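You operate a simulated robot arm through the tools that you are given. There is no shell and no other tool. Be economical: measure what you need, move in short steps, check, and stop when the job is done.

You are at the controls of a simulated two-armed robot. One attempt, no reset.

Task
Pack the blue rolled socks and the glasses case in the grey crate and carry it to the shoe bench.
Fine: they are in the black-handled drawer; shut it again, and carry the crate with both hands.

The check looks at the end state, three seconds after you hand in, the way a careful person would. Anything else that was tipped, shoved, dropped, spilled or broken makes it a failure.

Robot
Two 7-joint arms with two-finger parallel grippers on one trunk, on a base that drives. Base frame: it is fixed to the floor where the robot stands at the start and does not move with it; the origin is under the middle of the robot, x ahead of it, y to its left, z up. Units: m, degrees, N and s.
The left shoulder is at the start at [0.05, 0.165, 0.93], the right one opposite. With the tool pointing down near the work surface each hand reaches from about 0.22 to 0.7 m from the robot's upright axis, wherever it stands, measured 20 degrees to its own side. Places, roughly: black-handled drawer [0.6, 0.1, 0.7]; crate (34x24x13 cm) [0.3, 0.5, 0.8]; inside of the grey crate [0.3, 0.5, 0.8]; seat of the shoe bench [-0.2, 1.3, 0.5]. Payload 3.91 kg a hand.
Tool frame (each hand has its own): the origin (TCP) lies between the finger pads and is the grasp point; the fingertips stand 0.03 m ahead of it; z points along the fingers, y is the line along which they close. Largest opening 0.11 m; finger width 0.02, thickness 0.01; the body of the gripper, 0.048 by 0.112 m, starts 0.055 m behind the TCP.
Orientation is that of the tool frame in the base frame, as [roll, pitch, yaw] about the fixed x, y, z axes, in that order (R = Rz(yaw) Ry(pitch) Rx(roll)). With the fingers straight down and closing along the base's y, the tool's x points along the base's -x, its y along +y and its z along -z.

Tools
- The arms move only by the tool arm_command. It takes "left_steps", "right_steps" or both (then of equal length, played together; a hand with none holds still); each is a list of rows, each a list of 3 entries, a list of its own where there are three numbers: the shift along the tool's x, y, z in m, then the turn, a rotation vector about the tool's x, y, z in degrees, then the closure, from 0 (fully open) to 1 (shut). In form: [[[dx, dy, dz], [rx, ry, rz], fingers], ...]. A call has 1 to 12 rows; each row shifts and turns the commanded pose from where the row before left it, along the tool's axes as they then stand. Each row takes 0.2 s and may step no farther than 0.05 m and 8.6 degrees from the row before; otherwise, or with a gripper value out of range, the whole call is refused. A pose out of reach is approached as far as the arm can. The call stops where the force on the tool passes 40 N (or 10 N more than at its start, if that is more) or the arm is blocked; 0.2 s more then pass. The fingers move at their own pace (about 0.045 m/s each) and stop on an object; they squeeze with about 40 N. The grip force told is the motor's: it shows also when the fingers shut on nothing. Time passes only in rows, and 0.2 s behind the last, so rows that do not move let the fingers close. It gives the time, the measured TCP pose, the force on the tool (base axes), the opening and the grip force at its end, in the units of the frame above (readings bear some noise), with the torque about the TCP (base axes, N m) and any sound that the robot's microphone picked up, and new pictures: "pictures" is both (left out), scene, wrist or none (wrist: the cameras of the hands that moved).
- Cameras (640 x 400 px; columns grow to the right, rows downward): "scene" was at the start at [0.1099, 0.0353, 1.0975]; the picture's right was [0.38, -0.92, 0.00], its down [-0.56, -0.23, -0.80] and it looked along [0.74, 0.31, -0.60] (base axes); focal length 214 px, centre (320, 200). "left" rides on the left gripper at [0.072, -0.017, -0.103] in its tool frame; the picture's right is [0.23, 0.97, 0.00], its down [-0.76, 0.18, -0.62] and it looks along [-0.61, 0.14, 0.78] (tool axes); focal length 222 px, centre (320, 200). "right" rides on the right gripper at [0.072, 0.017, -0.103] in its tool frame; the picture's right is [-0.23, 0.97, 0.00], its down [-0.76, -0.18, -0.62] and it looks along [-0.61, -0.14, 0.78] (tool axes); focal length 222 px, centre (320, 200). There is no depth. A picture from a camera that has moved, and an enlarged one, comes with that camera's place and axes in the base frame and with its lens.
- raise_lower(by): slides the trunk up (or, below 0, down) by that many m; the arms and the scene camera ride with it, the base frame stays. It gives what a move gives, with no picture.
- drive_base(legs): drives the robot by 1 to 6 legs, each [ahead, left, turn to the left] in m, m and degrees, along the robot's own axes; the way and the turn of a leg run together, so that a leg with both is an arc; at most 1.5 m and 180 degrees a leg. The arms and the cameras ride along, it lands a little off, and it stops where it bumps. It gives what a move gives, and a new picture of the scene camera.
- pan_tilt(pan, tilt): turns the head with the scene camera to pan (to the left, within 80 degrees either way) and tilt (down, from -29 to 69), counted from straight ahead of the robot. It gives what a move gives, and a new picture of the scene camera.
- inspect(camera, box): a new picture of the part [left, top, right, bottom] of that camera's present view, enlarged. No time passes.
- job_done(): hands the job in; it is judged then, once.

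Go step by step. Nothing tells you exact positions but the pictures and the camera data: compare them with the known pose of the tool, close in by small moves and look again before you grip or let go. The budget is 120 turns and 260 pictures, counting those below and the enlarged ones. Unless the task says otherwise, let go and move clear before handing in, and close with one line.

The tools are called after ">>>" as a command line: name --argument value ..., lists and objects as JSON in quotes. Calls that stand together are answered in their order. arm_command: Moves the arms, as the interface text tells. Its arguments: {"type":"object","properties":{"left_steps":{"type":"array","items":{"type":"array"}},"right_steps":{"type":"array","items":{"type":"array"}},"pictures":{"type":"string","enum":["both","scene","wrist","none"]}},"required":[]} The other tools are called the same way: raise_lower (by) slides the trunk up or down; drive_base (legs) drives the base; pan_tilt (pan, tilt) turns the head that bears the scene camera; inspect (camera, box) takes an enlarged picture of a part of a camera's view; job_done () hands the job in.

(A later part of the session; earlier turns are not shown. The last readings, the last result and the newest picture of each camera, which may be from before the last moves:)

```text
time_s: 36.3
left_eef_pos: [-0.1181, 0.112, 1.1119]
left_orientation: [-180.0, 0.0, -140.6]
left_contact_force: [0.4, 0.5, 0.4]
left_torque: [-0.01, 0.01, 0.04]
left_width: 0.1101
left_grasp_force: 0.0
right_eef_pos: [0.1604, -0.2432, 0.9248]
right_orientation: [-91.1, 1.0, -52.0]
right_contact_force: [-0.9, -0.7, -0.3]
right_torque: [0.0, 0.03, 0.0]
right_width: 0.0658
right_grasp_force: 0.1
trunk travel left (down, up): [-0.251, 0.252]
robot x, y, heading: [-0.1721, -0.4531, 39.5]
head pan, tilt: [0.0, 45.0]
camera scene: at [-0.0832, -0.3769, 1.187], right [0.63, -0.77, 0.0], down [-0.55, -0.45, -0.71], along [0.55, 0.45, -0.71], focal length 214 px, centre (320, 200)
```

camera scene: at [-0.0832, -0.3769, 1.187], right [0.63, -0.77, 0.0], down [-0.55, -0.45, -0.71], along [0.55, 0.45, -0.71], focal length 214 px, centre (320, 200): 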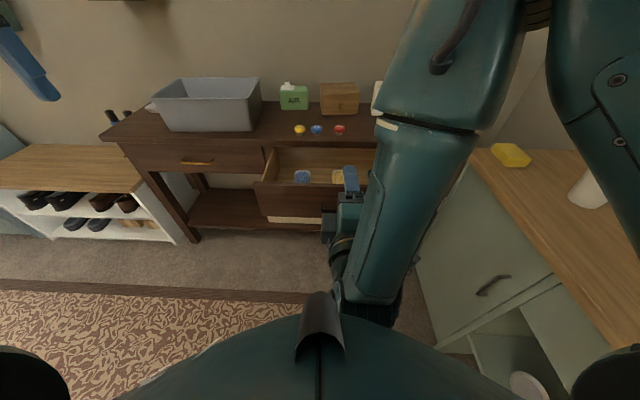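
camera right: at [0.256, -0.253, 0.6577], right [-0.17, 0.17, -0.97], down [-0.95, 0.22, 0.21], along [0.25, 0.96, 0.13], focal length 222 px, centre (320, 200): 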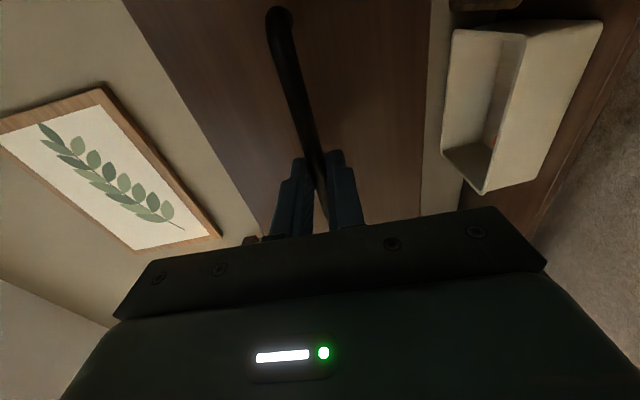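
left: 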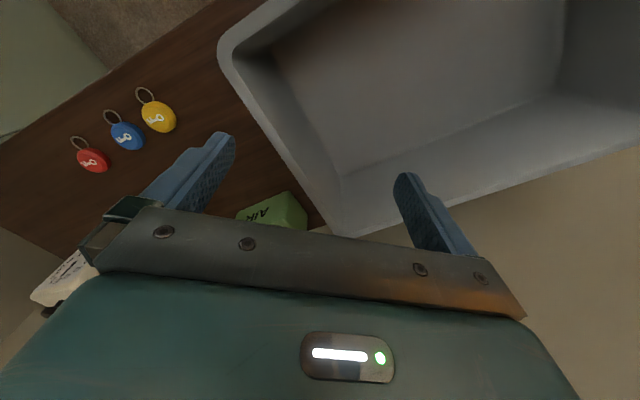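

I can see the blue socks and a yellow item in the drawer; now I'll turn the right hand back to pointing down.

>>> arm_command --right_steps '[[[0, 0, 0], [0, 0, 8.2], 0.2], [[0, 0, 0], [0, 0, 8.2], 0], [[0, 0, 0], [0, 0, 8.2], 0], [[0, 0, 0], [0, 0, 8.2], 0], [[0, 0, 0], [0, 0, 8.2], 0], [[0, 0, 0], [0, 0, 8.2], 0], [[0, 0, 0], [0, 0, 8.2], 0], [[0, 0, 0], [0, 0, 8.2], 0], [[0, 0, 0], [0, 0, 8.2], 0], [[0, 0, 0], [0, 0, 8.2], 0], [[0, 0, 0], [0, 0, 8], 0]]' --pictures "none"

>>> arm_command --right_steps '[[[0, 0, 0], [0, 8.2, 0], 0], [[0, 0, 0], [0, 8.2, 0], 0], [[0, 0, 0], [0, 8.2, 0], 0], [[0, 0, 0], [0, 8.2, 0], 0], [[0, 0, 0], [0, 8.2, 0], 0], [[0, 0, 0], [0, 8.2, 0], 0], [[0, 0, 0], [0, 8.2, 0], 0], [[0, 0, 0], [0, 8.2, 0], 0], [[0, 0, 0], [0, 8.2, 0], 0], [[0, 0, 0], [0, 8.2, 0], 0], [[0, 0, 0], [0, 8, 0], 0]]' --pictures "both"

```text
time_s: 38.7
left_eef_pos: [-0.1182, 0.1121, 1.1118]
left_orientation: [180.0, 0.1, -140.6]
left_contact_force: [0.6, -0.3, -0.7]
left_torque: [0.01, 0.03, 0.06]
left_width: 0.11
left_grasp_force: 0.1
right_eef_pos: [0.1595, -0.2422, 0.9247]
right_orientation: [137.2, 88.4, 175.2]
right_contact_force: [0.2, -0.2, 0.6]
right_torque: [-0.01, 0.0, 0.0]
right_width: 0.1099
right_grasp_force: 0.0
trunk travel left (down, up): [-0.251, 0.252]
robot x, y, heading: [-0.1707, -0.4478, 39.4]
head pan, tilt: [0.0, 45.0]
```

```text
time_s: 41.1
left_eef_pos: [-0.1191, 0.1113, 1.1116]
left_orientation: [-179.9, 0.0, -140.5]
left_contact_force: [-0.7, 0.2, 0.3]
left_torque: [-0.03, -0.02, 0.0]
left_width: 0.1098
left_grasp_force: 0.1
right_eef_pos: [0.1592, -0.2426, 0.9247]
right_orientation: [179.0, -1.5, -142.0]
right_contact_force: [-0.7, -0.6, 0.6]
right_torque: [-0.01, -0.01, -0.01]
right_width: 0.1098
right_grasp_force: 0.1
trunk travel left (down, up): [-0.251, 0.252]
robot x, y, heading: [-0.168, -0.4474, 39.4]
head pan, tilt: [0.0, 45.0]
camera scene: at [-0.0831, -0.3768, 1.1869], right [0.63, -0.77, 0.0], down [-0.55, -0.45, -0.71], along [0.55, 0.45, -0.71], focal length 214 px, centre (320, 200)
camera right: at [0.0961, -0.2737, 1.03], right [-0.42, 0.91, 0.01], down [0.73, 0.33, 0.6], along [0.54, 0.26, -0.8], focal length 222 px, centre (320, 200)
```

scene: 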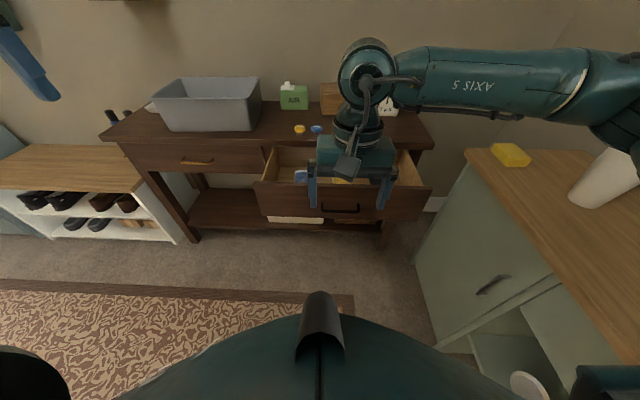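
right: 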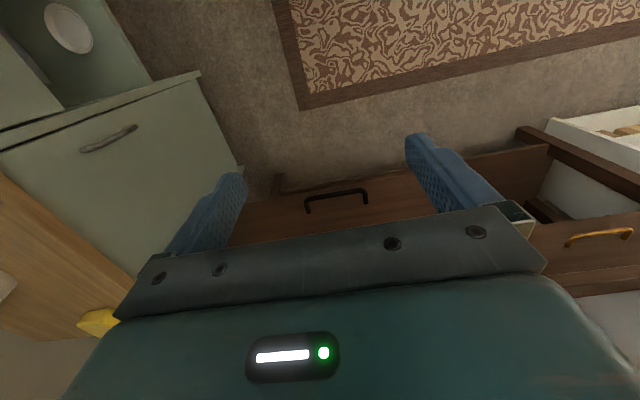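

I'll drive ahead so the drawer is under the hand and move the hand aside to view the contents.

>>> drive_base --legs '[[0.17, 0, -2]]'

>>> arm_command --right_steps '[[[0.03, -0.04, 0], [0, 0, 0], 0], [[0.03, -0.04, 0], [0, 0, 0], 0], [[0.03, -0.04, 0], [0, 0, 0], 0]]' --pictures "both"

>>> pan_tilt --pan -8 --tilt 55

>>> inspect --camera "scene" --box '[200, 60, 440, 210]'

```text
time_s: 42.6
left_eef_pos: [0.0371, 0.2152, 1.1109]
left_orientation: [-180.0, 0.0, -142.7]
left_contact_force: [0.4, -0.4, 0.6]
left_torque: [-0.01, 0.02, 0.0]
left_width: 0.1099
left_grasp_force: 0.0
right_eef_pos: [0.3013, -0.1503, 0.9233]
right_orientation: [179.0, -1.1, -144.0]
right_contact_force: [-0.4, -0.6, -1.0]
right_torque: [0.0, -0.01, -0.02]
right_width: 0.11
right_grasp_force: 0.0
trunk travel left (down, up): [-0.251, 0.252]
robot x, y, heading: [-0.035, -0.3439, 37.4]
head pan, tilt: [0.0, 45.0]
camera scene: at [0.0535, -0.2743, 1.1869], right [0.6, -0.8, 0.0], down [-0.56, -0.43, -0.71], along [0.56, 0.43, -0.71], focal length 214 px, centre (320, 200)
```

scene: 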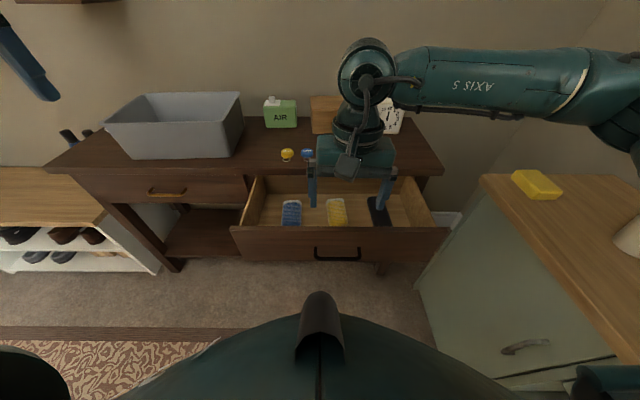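

```text
time_s: 43.4
left_eef_pos: [0.0354, 0.2163, 1.1115]
left_orientation: [180.0, 0.0, -142.7]
left_contact_force: [-0.3, 0.2, 0.0]
left_torque: [0.02, 0.0, 0.01]
left_width: 0.1101
left_grasp_force: 0.1
right_eef_pos: [0.299, -0.299, 0.9243]
right_orientation: [179.2, -1.2, -144.0]
right_contact_force: [1.1, 0.0, -0.4]
right_torque: [0.01, -0.02, -0.01]
right_width: 0.1102
right_grasp_force: 0.1
trunk travel left (down, up): [-0.251, 0.252]
robot x, y, heading: [-0.0341, -0.3438, 37.1]
head pan, tilt: [0.0, 45.0]
camera scene: at [0.0532, -0.275, 1.187], right [0.6, -0.8, 0.0], down [-0.56, -0.43, -0.71], along [0.56, 0.43, -0.71], focal length 214 px, centre (320, 200)
camera right: at [0.2344, -0.328, 1.0294], right [-0.39, 0.92, 0.01], down [0.74, 0.3, 0.6], along [0.55, 0.24, -0.8], focal length 222 px, centre (320, 200)
```

scene: 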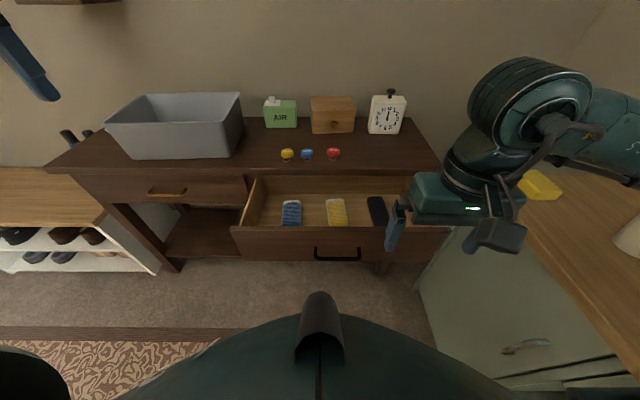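
right: 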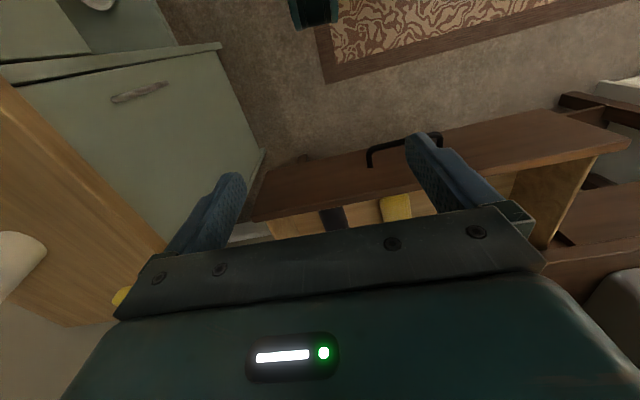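

```text
time_s: 44.1
left_eef_pos: [0.0358, 0.2152, 1.1121]
left_orientation: [180.0, 0.1, -142.8]
left_contact_force: [0.6, -0.4, -0.9]
left_torque: [0.03, 0.03, 0.01]
left_width: 0.1098
left_grasp_force: 0.1
right_eef_pos: [0.3006, -0.2987, 0.9241]
right_orientation: [179.0, -1.2, -144.2]
right_contact_force: [0.2, 0.1, -1.2]
right_torque: [-0.01, -0.02, -0.04]
right_width: 0.1101
right_grasp_force: 0.0
trunk travel left (down, up): [-0.251, 0.252]
robot x, y, heading: [-0.0332, -0.341, 37.0]
head pan, tilt: [-8.0, 55.0]
camera scene: at [0.0513, -0.2885, 1.1736], right [0.49, -0.87, 0.0], down [-0.71, -0.4, -0.57], along [0.5, 0.28, -0.82], focal length 214 px, centre (320, 200)
```

scene: 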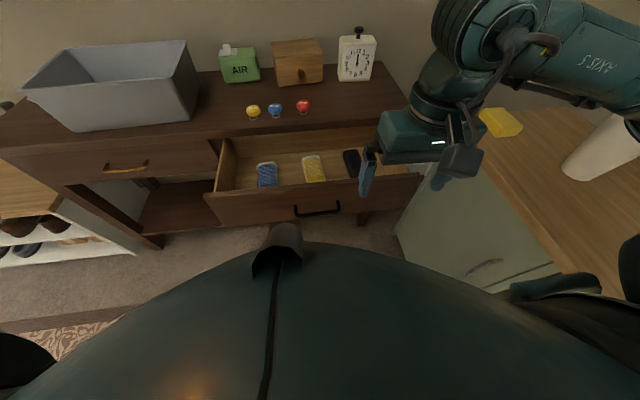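

```text
2.67 times, centred on (320, 135) of scene
camera zoom: at [0.0513, -0.2885, 1.1736], right [0.49, -0.87, 0.0], down [-0.71, -0.4, -0.57], along [0.5, 0.28, -0.82], focal length 572 px, centre (320, 373)
```

zoom: 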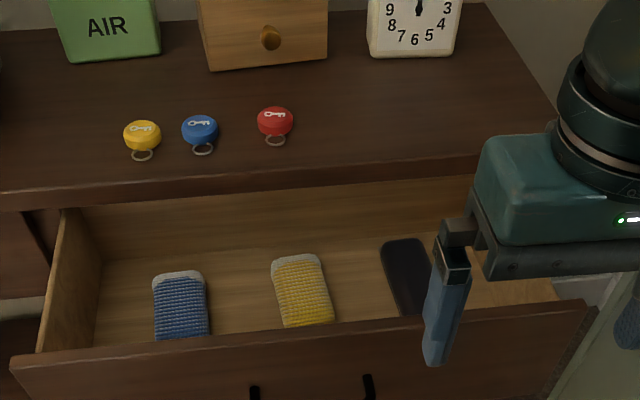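

In the drawer are blue socks (left), yellow socks (middle) and the black glasses case (right). I'll bring the left hand over the blue socks and the right hand over the case, hovering.

>>> arm_command --left_steps '[[[-0.0183, -0.0344, 0.0209], [0, 0, 0], 0], [[-0.0183, -0.0344, 0.0209], [0, 0, 0], 0], [[-0.0183, -0.0344, 0.0209], [0, 0, 0], 0], [[-0.0183, -0.0344, 0.0209], [0, 0, 0], 0], [[-0.0183, -0.0344, 0.0209], [0, 0, 0], 0], [[-0.0183, -0.0344, 0.0209], [0, 0, 0], 0], [[-0.0183, -0.0344, 0.0209], [0, 0, 0], 0], [[-0.0183, -0.0344, 0.0209], [0, 0, 0], 0], [[-0.0183, -0.0344, 0.0209], [0, 0, 0], 0]]' --right_steps '[[[-0.0306, -0.002, 0], [0, 0, 0], 0], [[-0.0306, -0.002, 0], [0, 0, 0], 0], [[-0.0306, -0.002, 0], [0, 0, 0], 0], [[-0.0306, -0.002, 0], [0, 0, 0], 0], [[-0.0306, -0.002, 0], [0, 0, 0], 0], [[-0.0306, -0.002, 0], [0, 0, 0], 0], [[-0.0306, -0.002, 0], [0, 0, 0], 0], [[-0.0306, -0.002, 0], [0, 0, 0], 0], [[-0.0306, -0.002, 0], [0, 0, 0], 0]]' --pictures "both"

```text
time_s: 46.1
left_eef_pos: [0.2649, 0.0828, 0.9267]
left_orientation: [-179.9, 0.1, -142.6]
left_contact_force: [-0.3, 0.0, -0.2]
left_torque: [0.0, -0.02, 0.0]
left_width: 0.1099
left_grasp_force: 0.2
left hand out of reach, approached as far as the arm can: row 7, 8, 9
right_eef_pos: [0.5329, -0.1511, 0.9174]
right_orientation: [179.1, -1.2, -144.1]
right_contact_force: [0.4, 0.3, -0.2]
right_torque: [0.02, 0.0, -0.02]
right_width: 0.1099
right_grasp_force: 0.1
trunk travel left (down, up): [-0.251, 0.252]
robot x, y, heading: [-0.0329, -0.3438, 37.1]
head pan, tilt: [-8.0, 55.0]
camera scene: at [0.0513, -0.2884, 1.1735], right [0.49, -0.87, 0.0], down [-0.71, -0.4, -0.57], along [0.5, 0.28, -0.82], focal length 214 px, centre (320, 200)
camera right: at [0.4667, -0.1803, 1.0227], right [-0.39, 0.92, 0.01], down [0.74, 0.3, 0.6], along [0.55, 0.24, -0.8], focal length 222 px, centre (320, 200)
camera left: at [0.2175, 0.0252, 1.0292], right [-0.77, 0.64, 0.0], down [0.5, 0.6, 0.62], along [0.4, 0.48, -0.78], focal length 222 px, centre (320, 200)
```

scene: 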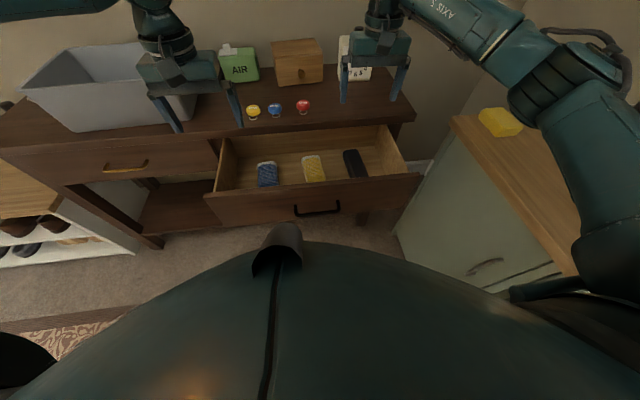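
right: 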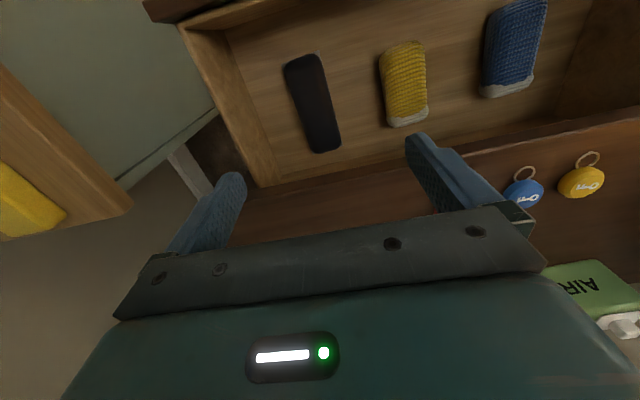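
left: 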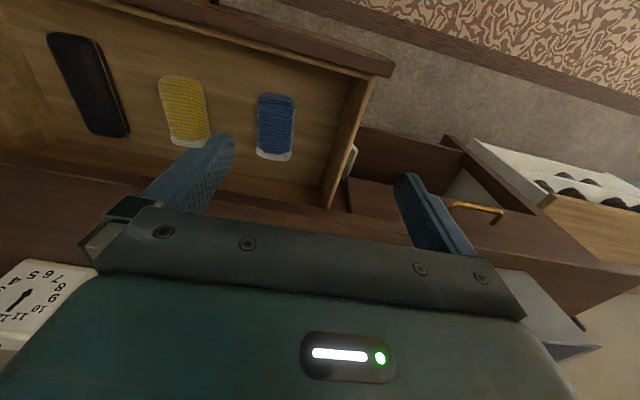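

Triangulated: case centre ≈ [0.554, −0.152], long axis along my tool's heading, top near z 0.635; socks ≈ [0.374, 0.087]. I'll descend over the case to just above it.

>>> arm_command --right_steps '[[[-0.009, -0.013, 0], [0, 0, 0], 0.15], [[0, 0, 0.045], [0, 0, 0], 0.15], [[0, 0, 0.045], [0, 0, 0], 0.15], [[0, 0, 0.045], [0, 0, 0], 0.15], [[0, 0, 0.045], [0, 0, 0], 0.15], [[0, 0, 0.03], [0, 0, 0], 0.15], [[0, 0, 0.02], [0, 0, 0], 0.15]]' --pictures "both"

>>> inspect --camera "scene" --box '[260, 80, 440, 220]'

>>> inspect --camera "left" --box '[0, 0, 320, 200]'

```text
time_s: 47.7
left_eef_pos: [0.2662, 0.0834, 0.9268]
left_orientation: [179.9, 0.2, -142.7]
left_contact_force: [0.9, -0.1, -0.1]
left_torque: [0.05, -0.02, -0.02]
left_width: 0.1102
left_grasp_force: 0.0
right_eef_pos: [0.5426, -0.1562, 0.6875]
right_orientation: [179.1, -1.2, -144.3]
right_contact_force: [-0.1, 0.3, -0.3]
right_torque: [-0.01, 0.01, -0.02]
right_width: 0.0935
right_grasp_force: 0.0
trunk travel left (down, up): [-0.251, 0.252]
robot x, y, heading: [-0.0317, -0.3435, 37.2]
head pan, tilt: [-8.0, 55.0]
camera scene: at [0.0514, -0.2885, 1.1735], right [0.49, -0.87, 0.0], down [-0.71, -0.4, -0.57], along [0.5, 0.28, -0.82], focal length 214 px, centre (320, 200)
camera right: at [0.477, -0.1845, 0.7937], right [-0.39, 0.92, 0.01], down [0.74, 0.3, 0.6], along [0.55, 0.24, -0.8], focal length 222 px, centre (320, 200)
```

scene: 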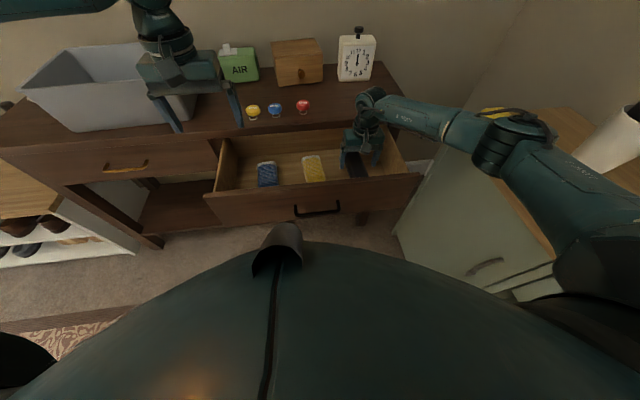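
right: 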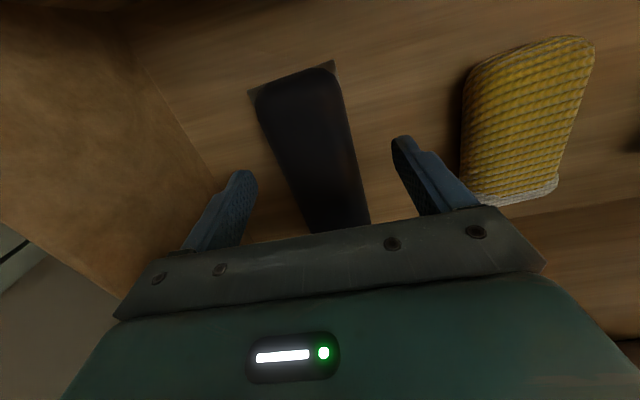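

```text
2.86 times, centred on (350, 150) of scene
camera zoom: at [0.0514, -0.2885, 1.1735], right [0.49, -0.87, 0.0], down [-0.71, -0.4, -0.57], along [0.5, 0.28, -0.82], focal length 613 px, centre (234, 343)
```

zoom: 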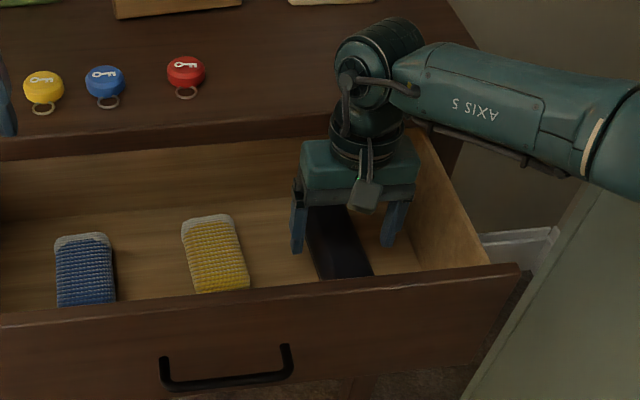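

```text
2.00 times, centred on (160, 100) of left
camera zoom: at [0.2175, 0.0253, 1.0294], right [-0.77, 0.64, 0.0], down [0.5, 0.6, 0.62], along [0.4, 0.48, -0.78], focal length 444 px, centre (640, 400)
```

zoom: 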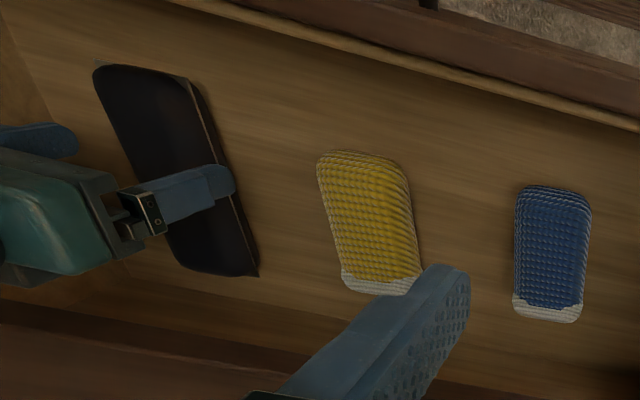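

Case is straddled by the fingers. Descending in small steps to grip depth.

>>> arm_command --right_steps '[[[0, 0, 0.012], [0, 0, 0], 0.15], [[0, 0, 0.012], [0, 0, 0], 0.15], [[0, 0, 0.01], [0, 0, 0], 0.15], [[0, 0, 0.008], [0, 0, 0], 0.15]]' --pictures "wrist"

>>> inspect --camera "left" --box '[0, 0, 240, 150]'

```text
time_s: 48.7
left_eef_pos: [0.2654, 0.0844, 0.9261]
left_orientation: [-180.0, 0.1, -142.7]
left_contact_force: [-0.1, 0.9, 0.7]
left_torque: [0.01, 0.01, 0.0]
left_width: 0.1099
left_grasp_force: 0.1
right_eef_pos: [0.5407, -0.1581, 0.6464]
right_orientation: [179.2, -1.1, -144.0]
right_contact_force: [0.8, 0.3, 0.4]
right_torque: [0.0, -0.03, 0.02]
right_width: 0.0934
right_grasp_force: 0.0
trunk travel left (down, up): [-0.251, 0.252]
robot x, y, heading: [-0.0357, -0.3417, 37.3]
head pan, tilt: [-8.0, 55.0]
camera right: at [0.4755, -0.1861, 0.751], right [-0.39, 0.92, 0.01], down [0.74, 0.3, 0.6], along [0.55, 0.24, -0.8], focal length 222 px, centre (320, 200)
```

right: 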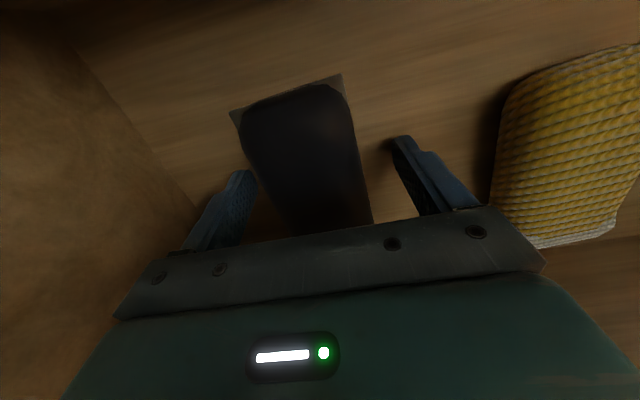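

```text
2.67 times, centred on (120, 75) of left
camera zoom: at [0.2175, 0.0253, 1.0294], right [-0.77, 0.64, 0.0], down [0.5, 0.6, 0.62], along [0.4, 0.48, -0.78], focal length 592 px, centre (853, 533)
```

zoom: 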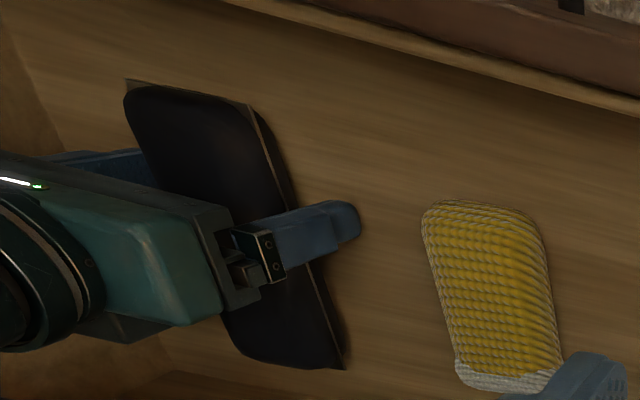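

>>> arm_command --right_steps '[[[0, 0, 0.008], [0, 0, 0], 0.15], [[0, 0, 0.006], [0, 0, 0], 0.15], [[0, 0, 0.005], [0, 0, 0], 0.15]]' --pictures "none"

>>> inspect --camera "left" --box '[0, 0, 240, 150]'

```text
time_s: 49.4
left_eef_pos: [0.2649, 0.0839, 0.9266]
left_orientation: [-179.9, 0.1, -142.8]
left_contact_force: [0.9, -0.6, -1.0]
left_torque: [-0.01, 0.02, -0.01]
left_width: 0.1102
left_grasp_force: 0.1
right_eef_pos: [0.5452, -0.1539, 0.6413]
right_orientation: [179.0, -0.1, -144.1]
right_contact_force: [1.1, 0.6, 16.4]
right_torque: [-0.71, -0.61, 0.02]
right_width: 0.0935
right_grasp_force: 0.1
trunk travel left (down, up): [-0.251, 0.252]
robot x, y, heading: [-0.0383, -0.3431, 37.2]
head pan, tilt: [-8.0, 55.0]
stopped in row 3 (right hand): the force on the tool passed its limit at 44 N (the readings are from after the stop); the commanded pose is now the measured one
```

```text
2.67 times, centred on (120, 75) of left
camera zoom: at [0.2169, 0.0251, 1.0298], right [-0.77, 0.64, 0.0], down [0.5, 0.6, 0.62], along [0.4, 0.48, -0.78], focal length 592 px, centre (853, 533)
```

zoom: 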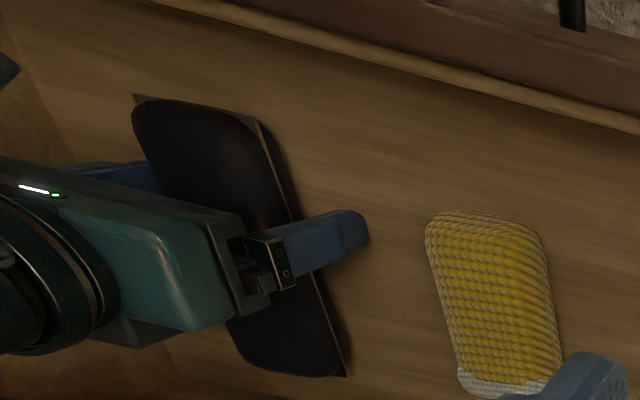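

The right fingertip just touches the drawer floor. I'll rise 4 mm and close on the case.

>>> arm_command --right_steps '[[[0, 0, -0.004], [0, 0, 0], 0.3], [[0, 0, 0], [0, 0, 0], 0.6], [[0, 0, 0], [0, 0, 0], 1], [[0, 0, 0], [0, 0, 0], 1], [[0, 0, 0], [0, 0, 0], 1], [[0, 0, 0], [0, 0, 0], 1]]' --pictures "wrist"

```text
time_s: 50.8
left_eef_pos: [0.2658, 0.0842, 0.9261]
left_orientation: [180.0, 0.1, -142.7]
left_contact_force: [0.4, 0.2, 0.3]
left_torque: [0.0, 0.01, 0.03]
left_width: 0.1099
left_grasp_force: 0.1
right_eef_pos: [0.5424, -0.1557, 0.6411]
right_orientation: [178.9, -0.5, -144.1]
right_contact_force: [-0.4, -0.8, 0.4]
right_torque: [0.03, 0.04, 0.0]
right_width: 0.06
right_grasp_force: 40.2
trunk travel left (down, up): [-0.251, 0.252]
robot x, y, heading: [-0.0357, -0.3444, 37.2]
head pan, tilt: [-8.0, 55.0]
camera right: at [0.4761, -0.185, 0.7464], right [-0.39, 0.92, 0.02], down [0.73, 0.3, 0.61], along [0.56, 0.25, -0.79], focal length 222 px, centre (320, 200)
```

right: 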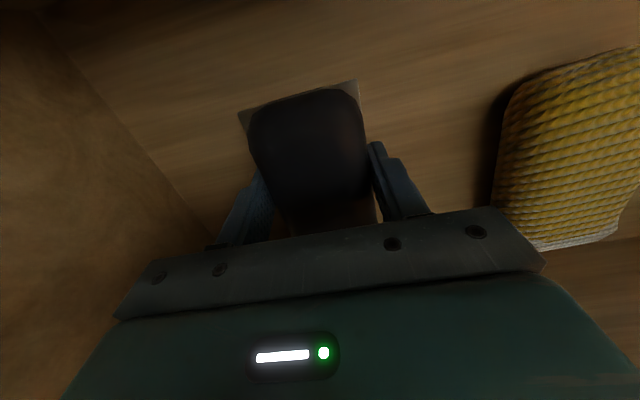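

The case is gripped at 0.06 m. Lifting it.

>>> arm_command --right_steps '[[[0, 0, -0.015], [0, 0, 0], 1], [[0, 0, -0.025], [0, 0, 0], 1], [[0, 0, -0.03], [0, 0, 0], 1], [[0, 0, -0.04], [0, 0, 0], 1], [[0, 0, -0.04], [0, 0, 0], 1], [[0, 0, -0.04], [0, 0, 0], 1], [[0, 0, -0.04], [0, 0, 0], 1], [[0, 0, -0.04], [0, 0, 0], 1]]' --pictures "both"

```text
time_s: 52.6
left_eef_pos: [0.2676, 0.0834, 0.9263]
left_orientation: [-179.8, 0.1, -142.7]
left_contact_force: [0.0, -0.1, 0.0]
left_torque: [-0.01, 0.03, -0.04]
left_width: 0.11
left_grasp_force: 0.0
right_eef_pos: [0.5478, -0.1574, 0.9167]
right_orientation: [178.9, -0.3, -144.2]
right_contact_force: [-0.5, 0.9, -1.0]
right_torque: [-0.01, 0.02, -0.02]
right_width: 0.0593
right_grasp_force: 39.9
trunk travel left (down, up): [-0.251, 0.252]
robot x, y, heading: [-0.03, -0.3423, 37.3]
head pan, tilt: [-8.0, 55.0]
camera scene: at [0.0512, -0.2886, 1.1736], right [0.49, -0.87, 0.0], down [-0.71, -0.4, -0.57], along [0.5, 0.28, -0.82], focal length 214 px, centre (320, 200)
camera right: at [0.4806, -0.1859, 1.0213], right [-0.39, 0.92, 0.02], down [0.73, 0.29, 0.62], along [0.56, 0.25, -0.79], focal length 222 px, centre (320, 200)
```

scene: 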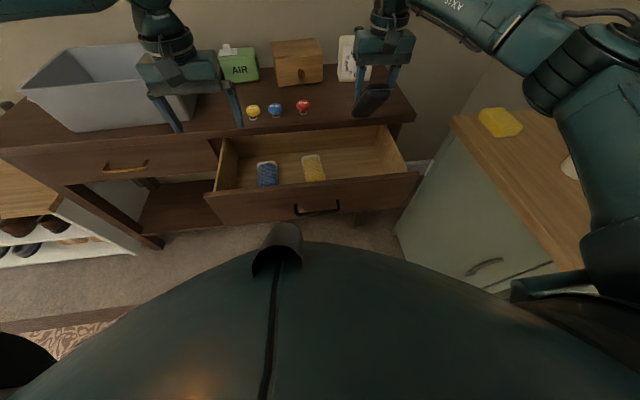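
right: 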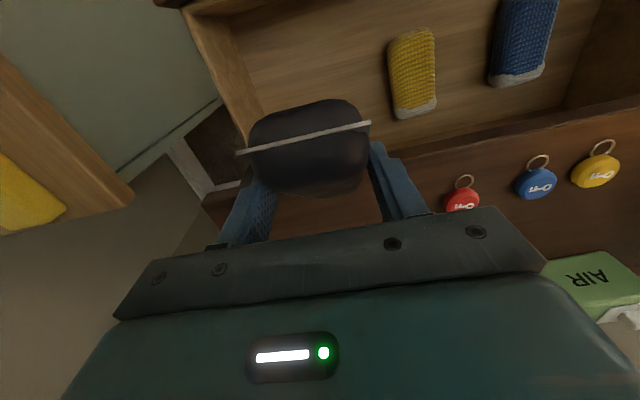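

The case is held. Now the left hand: I'll try moving it over the socks while descending a bit.

>>> arm_command --left_steps '[[[-0.022, -0.015, 0.02], [0, 0, 0], 0], [[-0.022, -0.015, 0.02], [0, 0, 0], 0], [[-0.022, -0.016, 0.02], [0, 0, 0], 0], [[-0.02, -0.016, 0.02], [0, 0, 0], 0]]' --pictures "both"

```text
time_s: 53.6
left_eef_pos: [0.262, 0.1032, 0.8677]
left_orientation: [-179.9, 0.1, -142.6]
left_contact_force: [-0.2, -0.3, -1.2]
left_torque: [-0.01, 0.01, -0.02]
left_width: 0.1101
left_grasp_force: 0.0
left hand out of reach, approached as far as the arm can: row 1, 2, 3, 4
right_eef_pos: [0.5466, -0.1569, 0.916]
right_orientation: [178.9, -0.4, -144.2]
right_contact_force: [0.0, -0.8, -0.2]
right_torque: [0.01, -0.01, -0.01]
right_width: 0.0593
right_grasp_force: 40.2
trunk travel left (down, up): [-0.251, 0.252]
robot x, y, heading: [-0.0399, -0.3444, 37.3]
head pan, tilt: [-8.0, 55.0]
camera scene: at [0.0514, -0.2886, 1.1735], right [0.49, -0.87, 0.0], down [-0.71, -0.4, -0.57], along [0.5, 0.28, -0.82], focal length 214 px, centre (320, 200)
camera left: at [0.2121, 0.044, 0.9703], right [-0.77, 0.64, 0.0], down [0.5, 0.6, 0.62], along [0.4, 0.48, -0.78], focal length 222 px, centre (320, 200)
```

scene: 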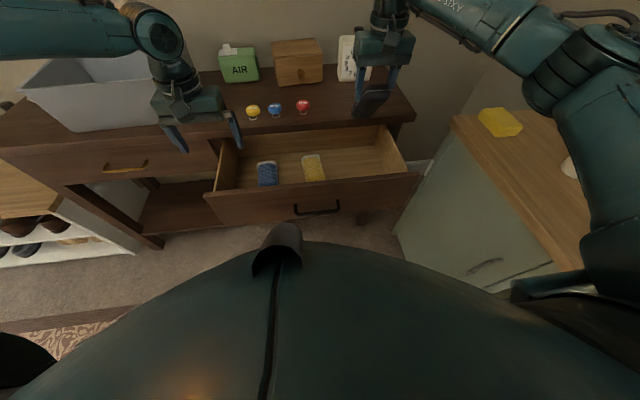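
left: 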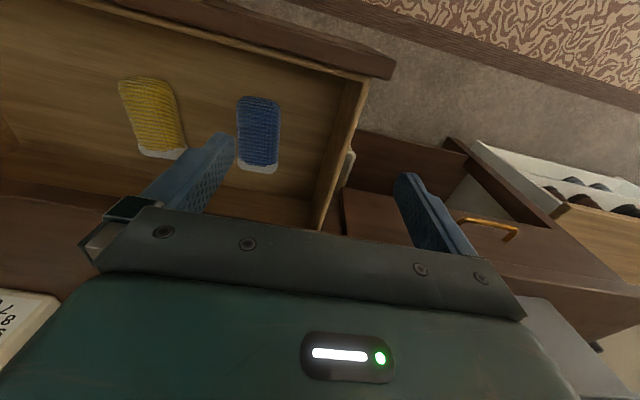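

The left arm won't reach further inward, so I'll shift the base right by 8.5 cm (arms are well above everything).

>>> drive_base --legs '[[0, -0.085, 0]]'

>>> arm_command --left_steps '[[[-0.025, 0, 0], [0, 0, 0], 0], [[-0.025, 0, 0], [0, 0, 0], 0], [[-0.025, 0, 0], [0, 0, 0], 0]]' --pictures "both"

```text
time_s: 55.0
left_eef_pos: [0.3117, 0.0343, 0.8681]
left_orientation: [-179.9, 0.1, -142.9]
left_contact_force: [1.0, 0.6, -0.5]
left_torque: [0.02, -0.02, -0.02]
left_width: 0.1099
left_grasp_force: 0.1
right_eef_pos: [0.599, -0.2251, 0.9159]
right_orientation: [179.0, -0.5, -144.3]
right_contact_force: [0.1, -0.7, -1.0]
right_torque: [0.04, 0.02, -0.03]
right_width: 0.0592
right_grasp_force: 39.7
trunk travel left (down, up): [-0.251, 0.252]
robot x, y, heading: [0.0161, -0.4095, 37.1]
head pan, tilt: [-8.0, 55.0]
camera scene: at [0.1026, -0.3562, 1.1735], right [0.49, -0.87, 0.0], down [-0.72, -0.4, -0.57], along [0.5, 0.28, -0.82], focal length 214 px, centre (320, 200)
```

scene: 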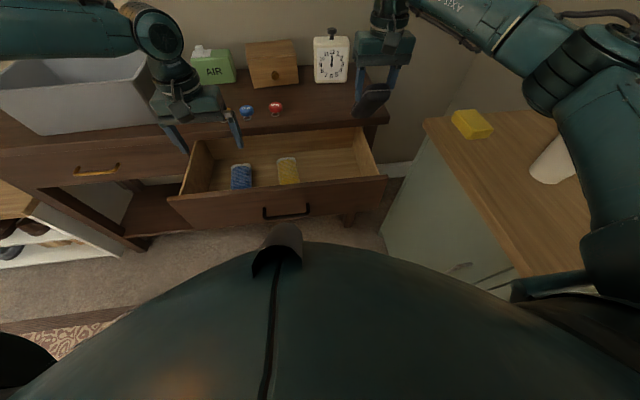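

```text
time_s: 55.8
left_eef_pos: [0.3186, 0.0812, 0.8788]
left_orientation: [-179.6, 0.2, -142.9]
left_contact_force: [-0.5, 0.0, 0.1]
left_torque: [0.0, -0.02, 0.0]
left_width: 0.1097
left_grasp_force: 0.0
left hand out of reach, approached as far as the arm can: row 1, 2, 3
right_eef_pos: [0.5986, -0.2261, 0.9149]
right_orientation: [179.0, -0.5, -144.2]
right_contact_force: [0.0, 0.4, -0.1]
right_torque: [-0.08, -0.03, 0.01]
right_width: 0.059
right_grasp_force: 40.3
trunk travel left (down, up): [-0.251, 0.252]
robot x, y, heading: [0.0178, -0.4087, 37.0]
head pan, tilt: [-8.0, 55.0]
camera scene: at [0.1025, -0.356, 1.1735], right [0.49, -0.87, 0.0], down [-0.72, -0.4, -0.57], along [0.5, 0.28, -0.82], focal length 214 px, centre (320, 200)
camera left: at [0.2698, 0.0232, 0.9819], right [-0.77, 0.64, 0.0], down [0.5, 0.6, 0.63], along [0.4, 0.48, -0.78], focal length 222 px, centre (320, 200)
```

scene: 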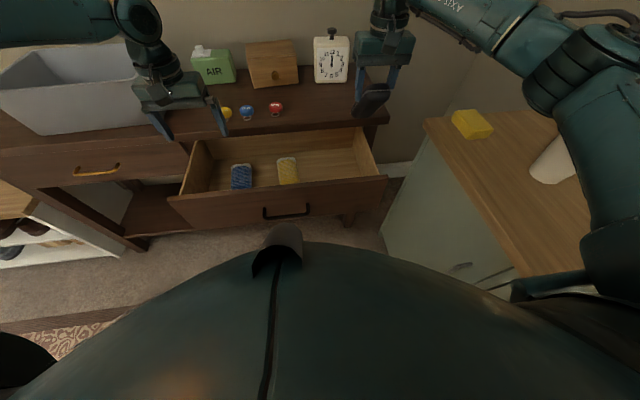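
left: 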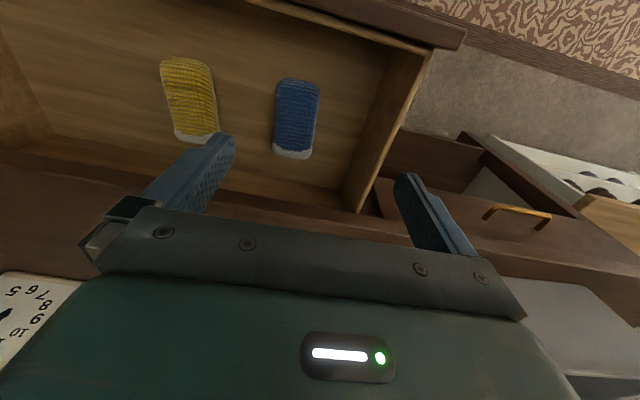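

The left arm looks stuck in an awkward elbow posture. I'll try a route: back, inward, then forward.

>>> arm_command --left_steps '[[[0.04, 0, 0], [0, 0, 0], 0], [[0.04, 0, 0], [0, 0, 0], 0], [[0.04, -0.01, 0], [0, 0, 0], 0], [[0.02, -0.04, 0], [0, 0, 0], 0], [[0, -0.04, 0], [0, 0, 0], 0], [[0, -0.04, 0], [0, 0, 0], 0], [[-0.03, 0, 0], [0, 0, 0], 0], [[-0.04, 0, 0], [0, 0, 0], 0]]' --pictures "scene"

```text
time_s: 57.6
left_eef_pos: [0.2972, -0.0364, 0.8875]
left_orientation: [-179.8, 0.1, -143.0]
left_contact_force: [0.6, -0.6, 0.0]
left_torque: [0.02, -0.02, -0.01]
left_width: 0.1099
left_grasp_force: 0.1
left hand out of reach, approached as far as the arm can: row 6, 7, 8
right_eef_pos: [0.5974, -0.224, 0.9168]
right_orientation: [179.1, -0.6, -144.3]
right_contact_force: [0.0, 0.2, -0.9]
right_torque: [-0.04, 0.03, 0.02]
right_width: 0.0593
right_grasp_force: 39.7
trunk travel left (down, up): [-0.251, 0.252]
robot x, y, heading: [0.0159, -0.4095, 37.4]
head pan, tilt: [-8.0, 55.0]
camera scene: at [0.1025, -0.3559, 1.1735], right [0.49, -0.87, 0.0], down [-0.72, -0.4, -0.57], along [0.5, 0.28, -0.82], focal length 214 px, centre (320, 200)
```

scene: 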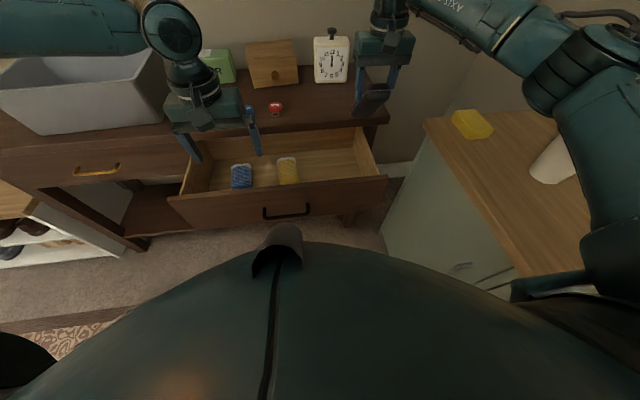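

Perhaps a wrist yaw limit. I'll turn the left tool clockwise (seen from above) by 24° and try forward again.

>>> arm_command --left_steps '[[[0, 0, 0], [0, 0, 8], 0], [[0, 0, 0], [0, 0, 8], 0], [[0, 0, 0], [0, 0, 8], 0], [[-0.03, 0, 0], [0, 0, 0], 0], [[-0.03, 0, 0], [0, 0, 0], 0]]' --pictures "both"

```text
time_s: 58.8
left_eef_pos: [0.3093, -0.0059, 0.8995]
left_orientation: [180.0, 0.3, -166.9]
left_contact_force: [-0.3, 0.8, 1.1]
left_torque: [0.0, 0.0, 0.02]
left_width: 0.11
left_grasp_force: 0.1
left hand out of reach, approached as far as the arm can: row 4, 5
right_eef_pos: [0.5978, -0.2256, 0.9153]
right_orientation: [179.0, -0.6, -144.4]
right_contact_force: [-0.6, 0.5, -1.9]
right_torque: [0.0, -0.02, 0.01]
right_width: 0.0594
right_grasp_force: 40.1
trunk travel left (down, up): [-0.251, 0.252]
robot x, y, heading: [0.0199, -0.4133, 37.1]
head pan, tilt: [-8.0, 55.0]
camera scene: at [0.1026, -0.356, 1.1735], right [0.49, -0.87, 0.0], down [-0.72, -0.4, -0.57], along [0.5, 0.28, -0.82], focal length 214 px, centre (320, 200)
camera left: at [0.2419, -0.0411, 1.0014], right [-0.44, 0.9, 0.0], down [0.7, 0.35, 0.63], along [0.56, 0.27, -0.78], focal length 222 px, centre (320, 200)
```

scene: 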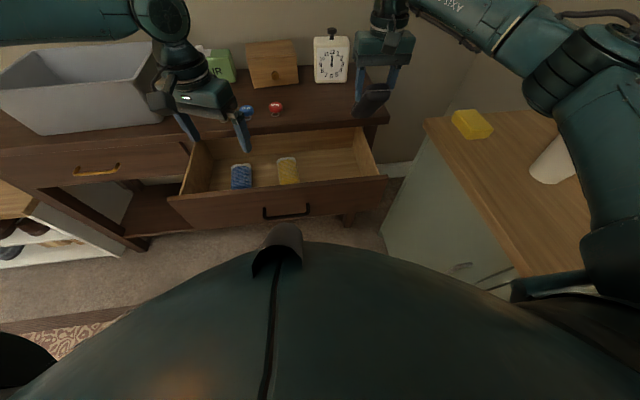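
left: 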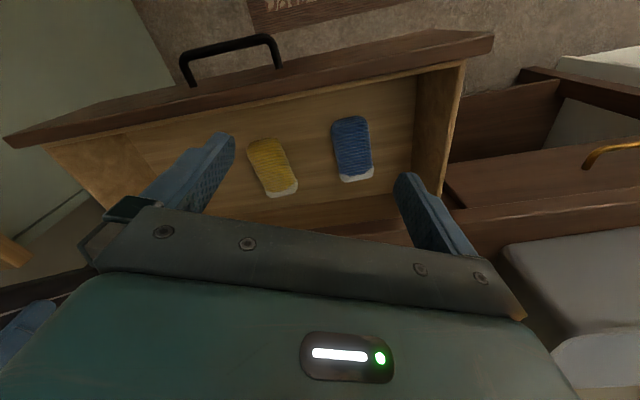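

The left arm's inner limit is a diagonal line, so turning the robot 12° right puts the socks at a comfortable angle. I'll pull the right hand in and up a little first.

>>> arm_command --right_steps '[[[0.04, 0, -0.02], [0, 0, 0], 1], [[0.04, 0, -0.02], [0, 0, 0], 1], [[0.04, 0, -0.01], [0, 0, 0], 1]]' --left_steps '[[[0, 0.03, 0], [0, 0, -8], 0], [[0, 0.03, 0], [0, 0, -8], 0], [[0, 0.03, 0], [0, 0, -8], 0]]' --pictures "none"

>>> drive_base --legs '[[0, 0, -12]]'

>>> inspect --camera "left" --box '[0, 0, 640, 400]'

```text
time_s: 59.6
left_eef_pos: [0.2778, 0.0772, 0.8989]
left_orientation: [-179.8, 0.1, -142.8]
left_contact_force: [-0.1, -1.3, 0.0]
left_torque: [0.0, 0.01, 0.01]
left_width: 0.1098
left_grasp_force: 0.2
right_eef_pos: [0.5011, -0.2926, 0.9683]
right_orientation: [179.0, -0.5, -144.3]
right_contact_force: [0.6, 0.2, -1.2]
right_torque: [-0.01, 0.03, 0.03]
right_width: 0.0593
right_grasp_force: 39.7
trunk travel left (down, up): [-0.251, 0.252]
robot x, y, heading: [0.0155, -0.4123, 37.0]
head pan, tilt: [-8.0, 55.0]
```

```text
time_s: 60.8
left_eef_pos: [0.3726, 0.0105, 0.8991]
left_orientation: [-179.9, 0.1, -154.9]
left_contact_force: [0.4, 0.4, 0.6]
left_torque: [0.02, 0.03, -0.01]
left_width: 0.11
left_grasp_force: 0.1
right_eef_pos: [0.5145, -0.3967, 0.9686]
right_orientation: [179.0, -0.5, -156.3]
right_contact_force: [-0.9, 0.2, -1.4]
right_torque: [0.01, 0.03, 0.01]
right_width: 0.0591
right_grasp_force: 40.0
trunk travel left (down, up): [-0.251, 0.252]
robot x, y, heading: [0.0151, -0.41, 25.0]
head pan, tilt: [-8.0, 55.0]
camera scene: at [0.1117, -0.3755, 1.1735], right [0.29, -0.96, 0.0], down [-0.78, -0.24, -0.57], along [0.55, 0.17, -0.82], focal length 214 px, centre (320, 200)
```

scene: 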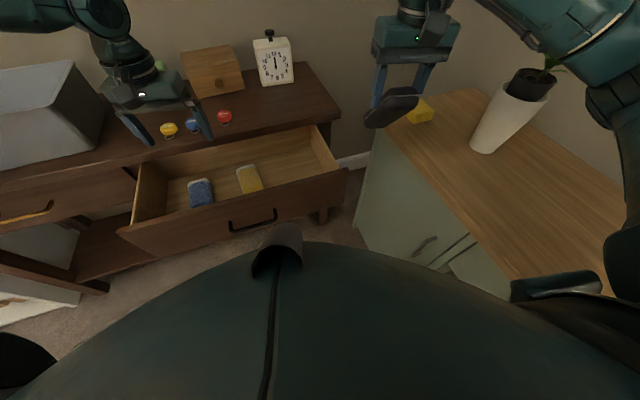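

```text
1.00 times, centred on (320, 200) of left (not enlarged: the box is as wide or as high as the picture)
camera zoom: at [0.3132, -0.0366, 1.0012], right [-0.62, 0.79, 0.0], down [0.61, 0.48, 0.62], along [0.49, 0.39, -0.78], focal length 222 px, centre (320, 200)
```

zoom: 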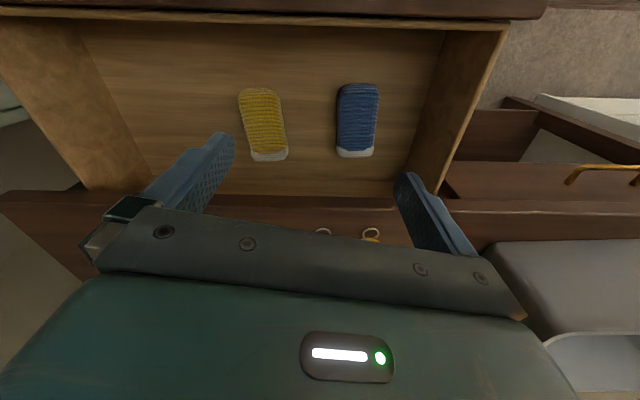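

Socks at [0.374, 0.088]. There's a plant near the right elbow, so I won't turn further right. Moving the left hand over the socks and partly down.

>>> arm_command --left_steps '[[[0, 0, 0], [0, 0, -6], 0], [[0, 0, 0], [0, 0, -6], 0], [[-0.012, 0.02, 0], [0, 0, 0], 0.1], [[-0.012, 0.02, 0], [0, 0, 0], 0.1], [[-0.016, 0.021, 0], [0, 0, 0], 0.1], [[0, 0, 0.04], [0, 0, 0], 0.15], [[0, 0, 0.04], [0, 0, 0], 0.15], [[0, 0, 0.04], [0, 0, 0], 0.15], [[0, 0, 0.04], [0, 0, 0], 0.15]]' --pictures "both"

```text
time_s: 62.8
left_eef_pos: [0.3587, 0.0815, 0.744]
left_orientation: [-179.8, 0.2, -143.0]
left_contact_force: [-0.2, -0.5, -0.8]
left_torque: [-0.03, 0.01, 0.01]
left_width: 0.0934
left_grasp_force: 0.1
left hand out of reach, approached as far as the arm can: row 9
right_eef_pos: [0.5149, -0.3968, 0.9697]
right_orientation: [179.0, -0.5, -156.4]
right_contact_force: [0.2, 0.6, -0.6]
right_torque: [-0.02, -0.02, 0.03]
right_width: 0.0591
right_grasp_force: 40.1
trunk travel left (down, up): [-0.251, 0.252]
robot x, y, heading: [0.0139, -0.4147, 25.3]
head pan, tilt: [-8.0, 55.0]
camera scene: at [0.1113, -0.3752, 1.1736], right [0.29, -0.96, 0.0], down [-0.78, -0.24, -0.57], along [0.55, 0.17, -0.82], focal length 214 px, centre (320, 200)
camera left: at [0.3094, 0.0237, 0.8471], right [-0.77, 0.64, 0.0], down [0.5, 0.6, 0.63], along [0.4, 0.48, -0.78], focal length 222 px, centre (320, 200)
```

scene: 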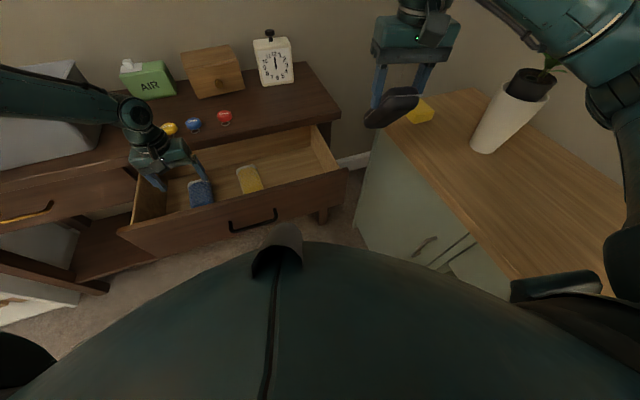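
left: 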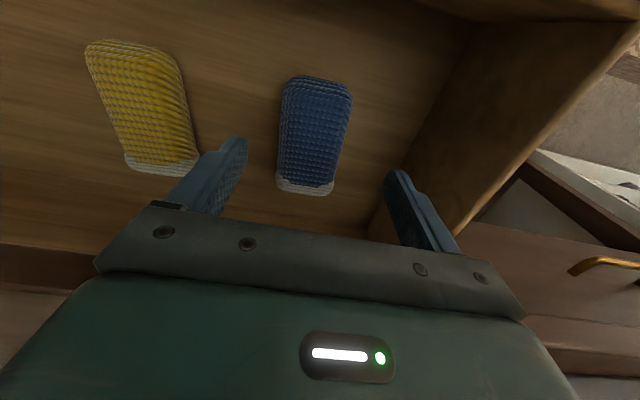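

The fingers straddle the socks but the arm ran out of downward reach; the right elbow is ~0.2 m short of the plant, so I'll lower the trunk 6 cm carefully and check.

>>> raise_lower --by -0.06

>>> inspect --camera "left" --box '[160, 0, 480, 200]'

>>> inspect --camera "scene" --box '[400, 0, 640, 150]'

```text
time_s: 63.8
left_eef_pos: [0.3597, 0.082, 0.6852]
left_orientation: [-179.7, 0.0, -143.0]
left_contact_force: [-0.2, -0.3, 0.4]
left_torque: [0.02, 0.03, -0.04]
left_width: 0.0936
left_grasp_force: 0.0
right_eef_pos: [0.5167, -0.3976, 0.9091]
right_orientation: [179.0, -0.5, -156.4]
right_contact_force: [-0.1, -1.4, -1.3]
right_torque: [0.04, 0.01, 0.01]
right_width: 0.0594
right_grasp_force: 40.0
trunk travel left (down, up): [-0.191, 0.312]
robot x, y, heading: [0.0139, -0.4092, 24.9]
head pan, tilt: [-8.0, 55.0]
```

```text
2.00 times, centred on (320, 100) of left
camera zoom: at [0.3096, 0.0233, 0.7877], right [-0.77, 0.64, 0.0], down [0.5, 0.6, 0.62], along [0.4, 0.48, -0.78], focal length 444 px, centre (320, 400)
```

zoom: 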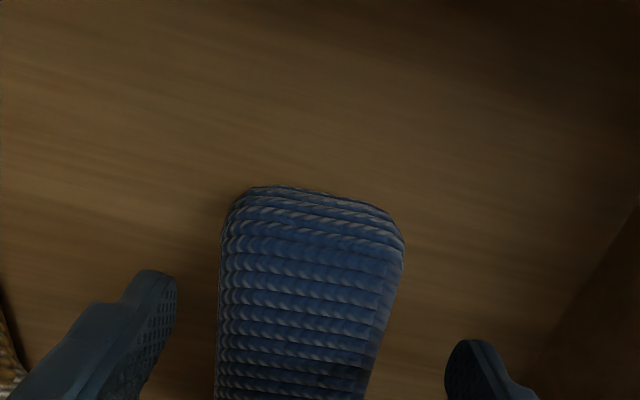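

```text
2.67 times, centred on (520, 75) of scene
camera zoom: at [0.1115, -0.3754, 1.1135], right [0.29, -0.96, 0.0], down [-0.78, -0.24, -0.57], along [0.55, 0.17, -0.82], focal length 572 px, centre (-213, 533)
```

zoom: 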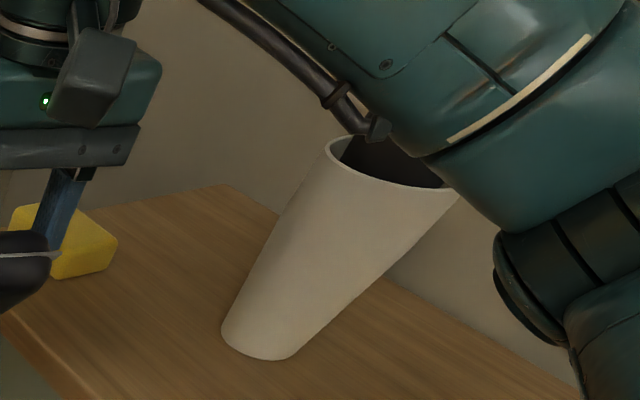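

I don't like the right elbow above the vase, so I'll pull the right hand inward first.

>>> arm_command --right_steps '[[[0.005, 0.03, -0.01], [0, 0, 0], 1], [[0.005, 0.03, -0.01], [0, 0, 0], 1], [[0.005, 0.03, -0.01], [0, 0, 0], 1], [[0.005, 0.03, -0.01], [0, 0, 0], 1]]' --pictures "scene"

```text
time_s: 64.8
left_eef_pos: [0.3588, 0.0818, 0.6865]
left_orientation: [-179.9, 0.1, -143.0]
left_contact_force: [1.1, -0.1, 0.2]
left_torque: [0.01, -0.01, 0.02]
left_width: 0.0936
left_grasp_force: 0.1
right_eef_pos: [0.4496, -0.2961, 0.9517]
right_orientation: [179.1, -0.5, -156.4]
right_contact_force: [-0.1, 0.1, 0.0]
right_torque: [0.02, -0.04, 0.03]
right_width: 0.0595
right_grasp_force: 40.3
trunk travel left (down, up): [-0.191, 0.312]
robot x, y, heading: [0.0127, -0.4085, 24.9]
head pan, tilt: [-8.0, 55.0]
camera scene: at [0.1115, -0.3752, 1.1135], right [0.29, -0.96, 0.0], down [-0.78, -0.24, -0.57], along [0.55, 0.17, -0.82], focal length 214 px, centre (320, 200)
```

scene: 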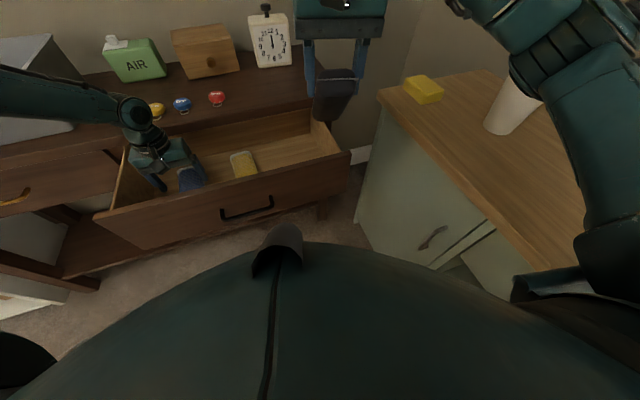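

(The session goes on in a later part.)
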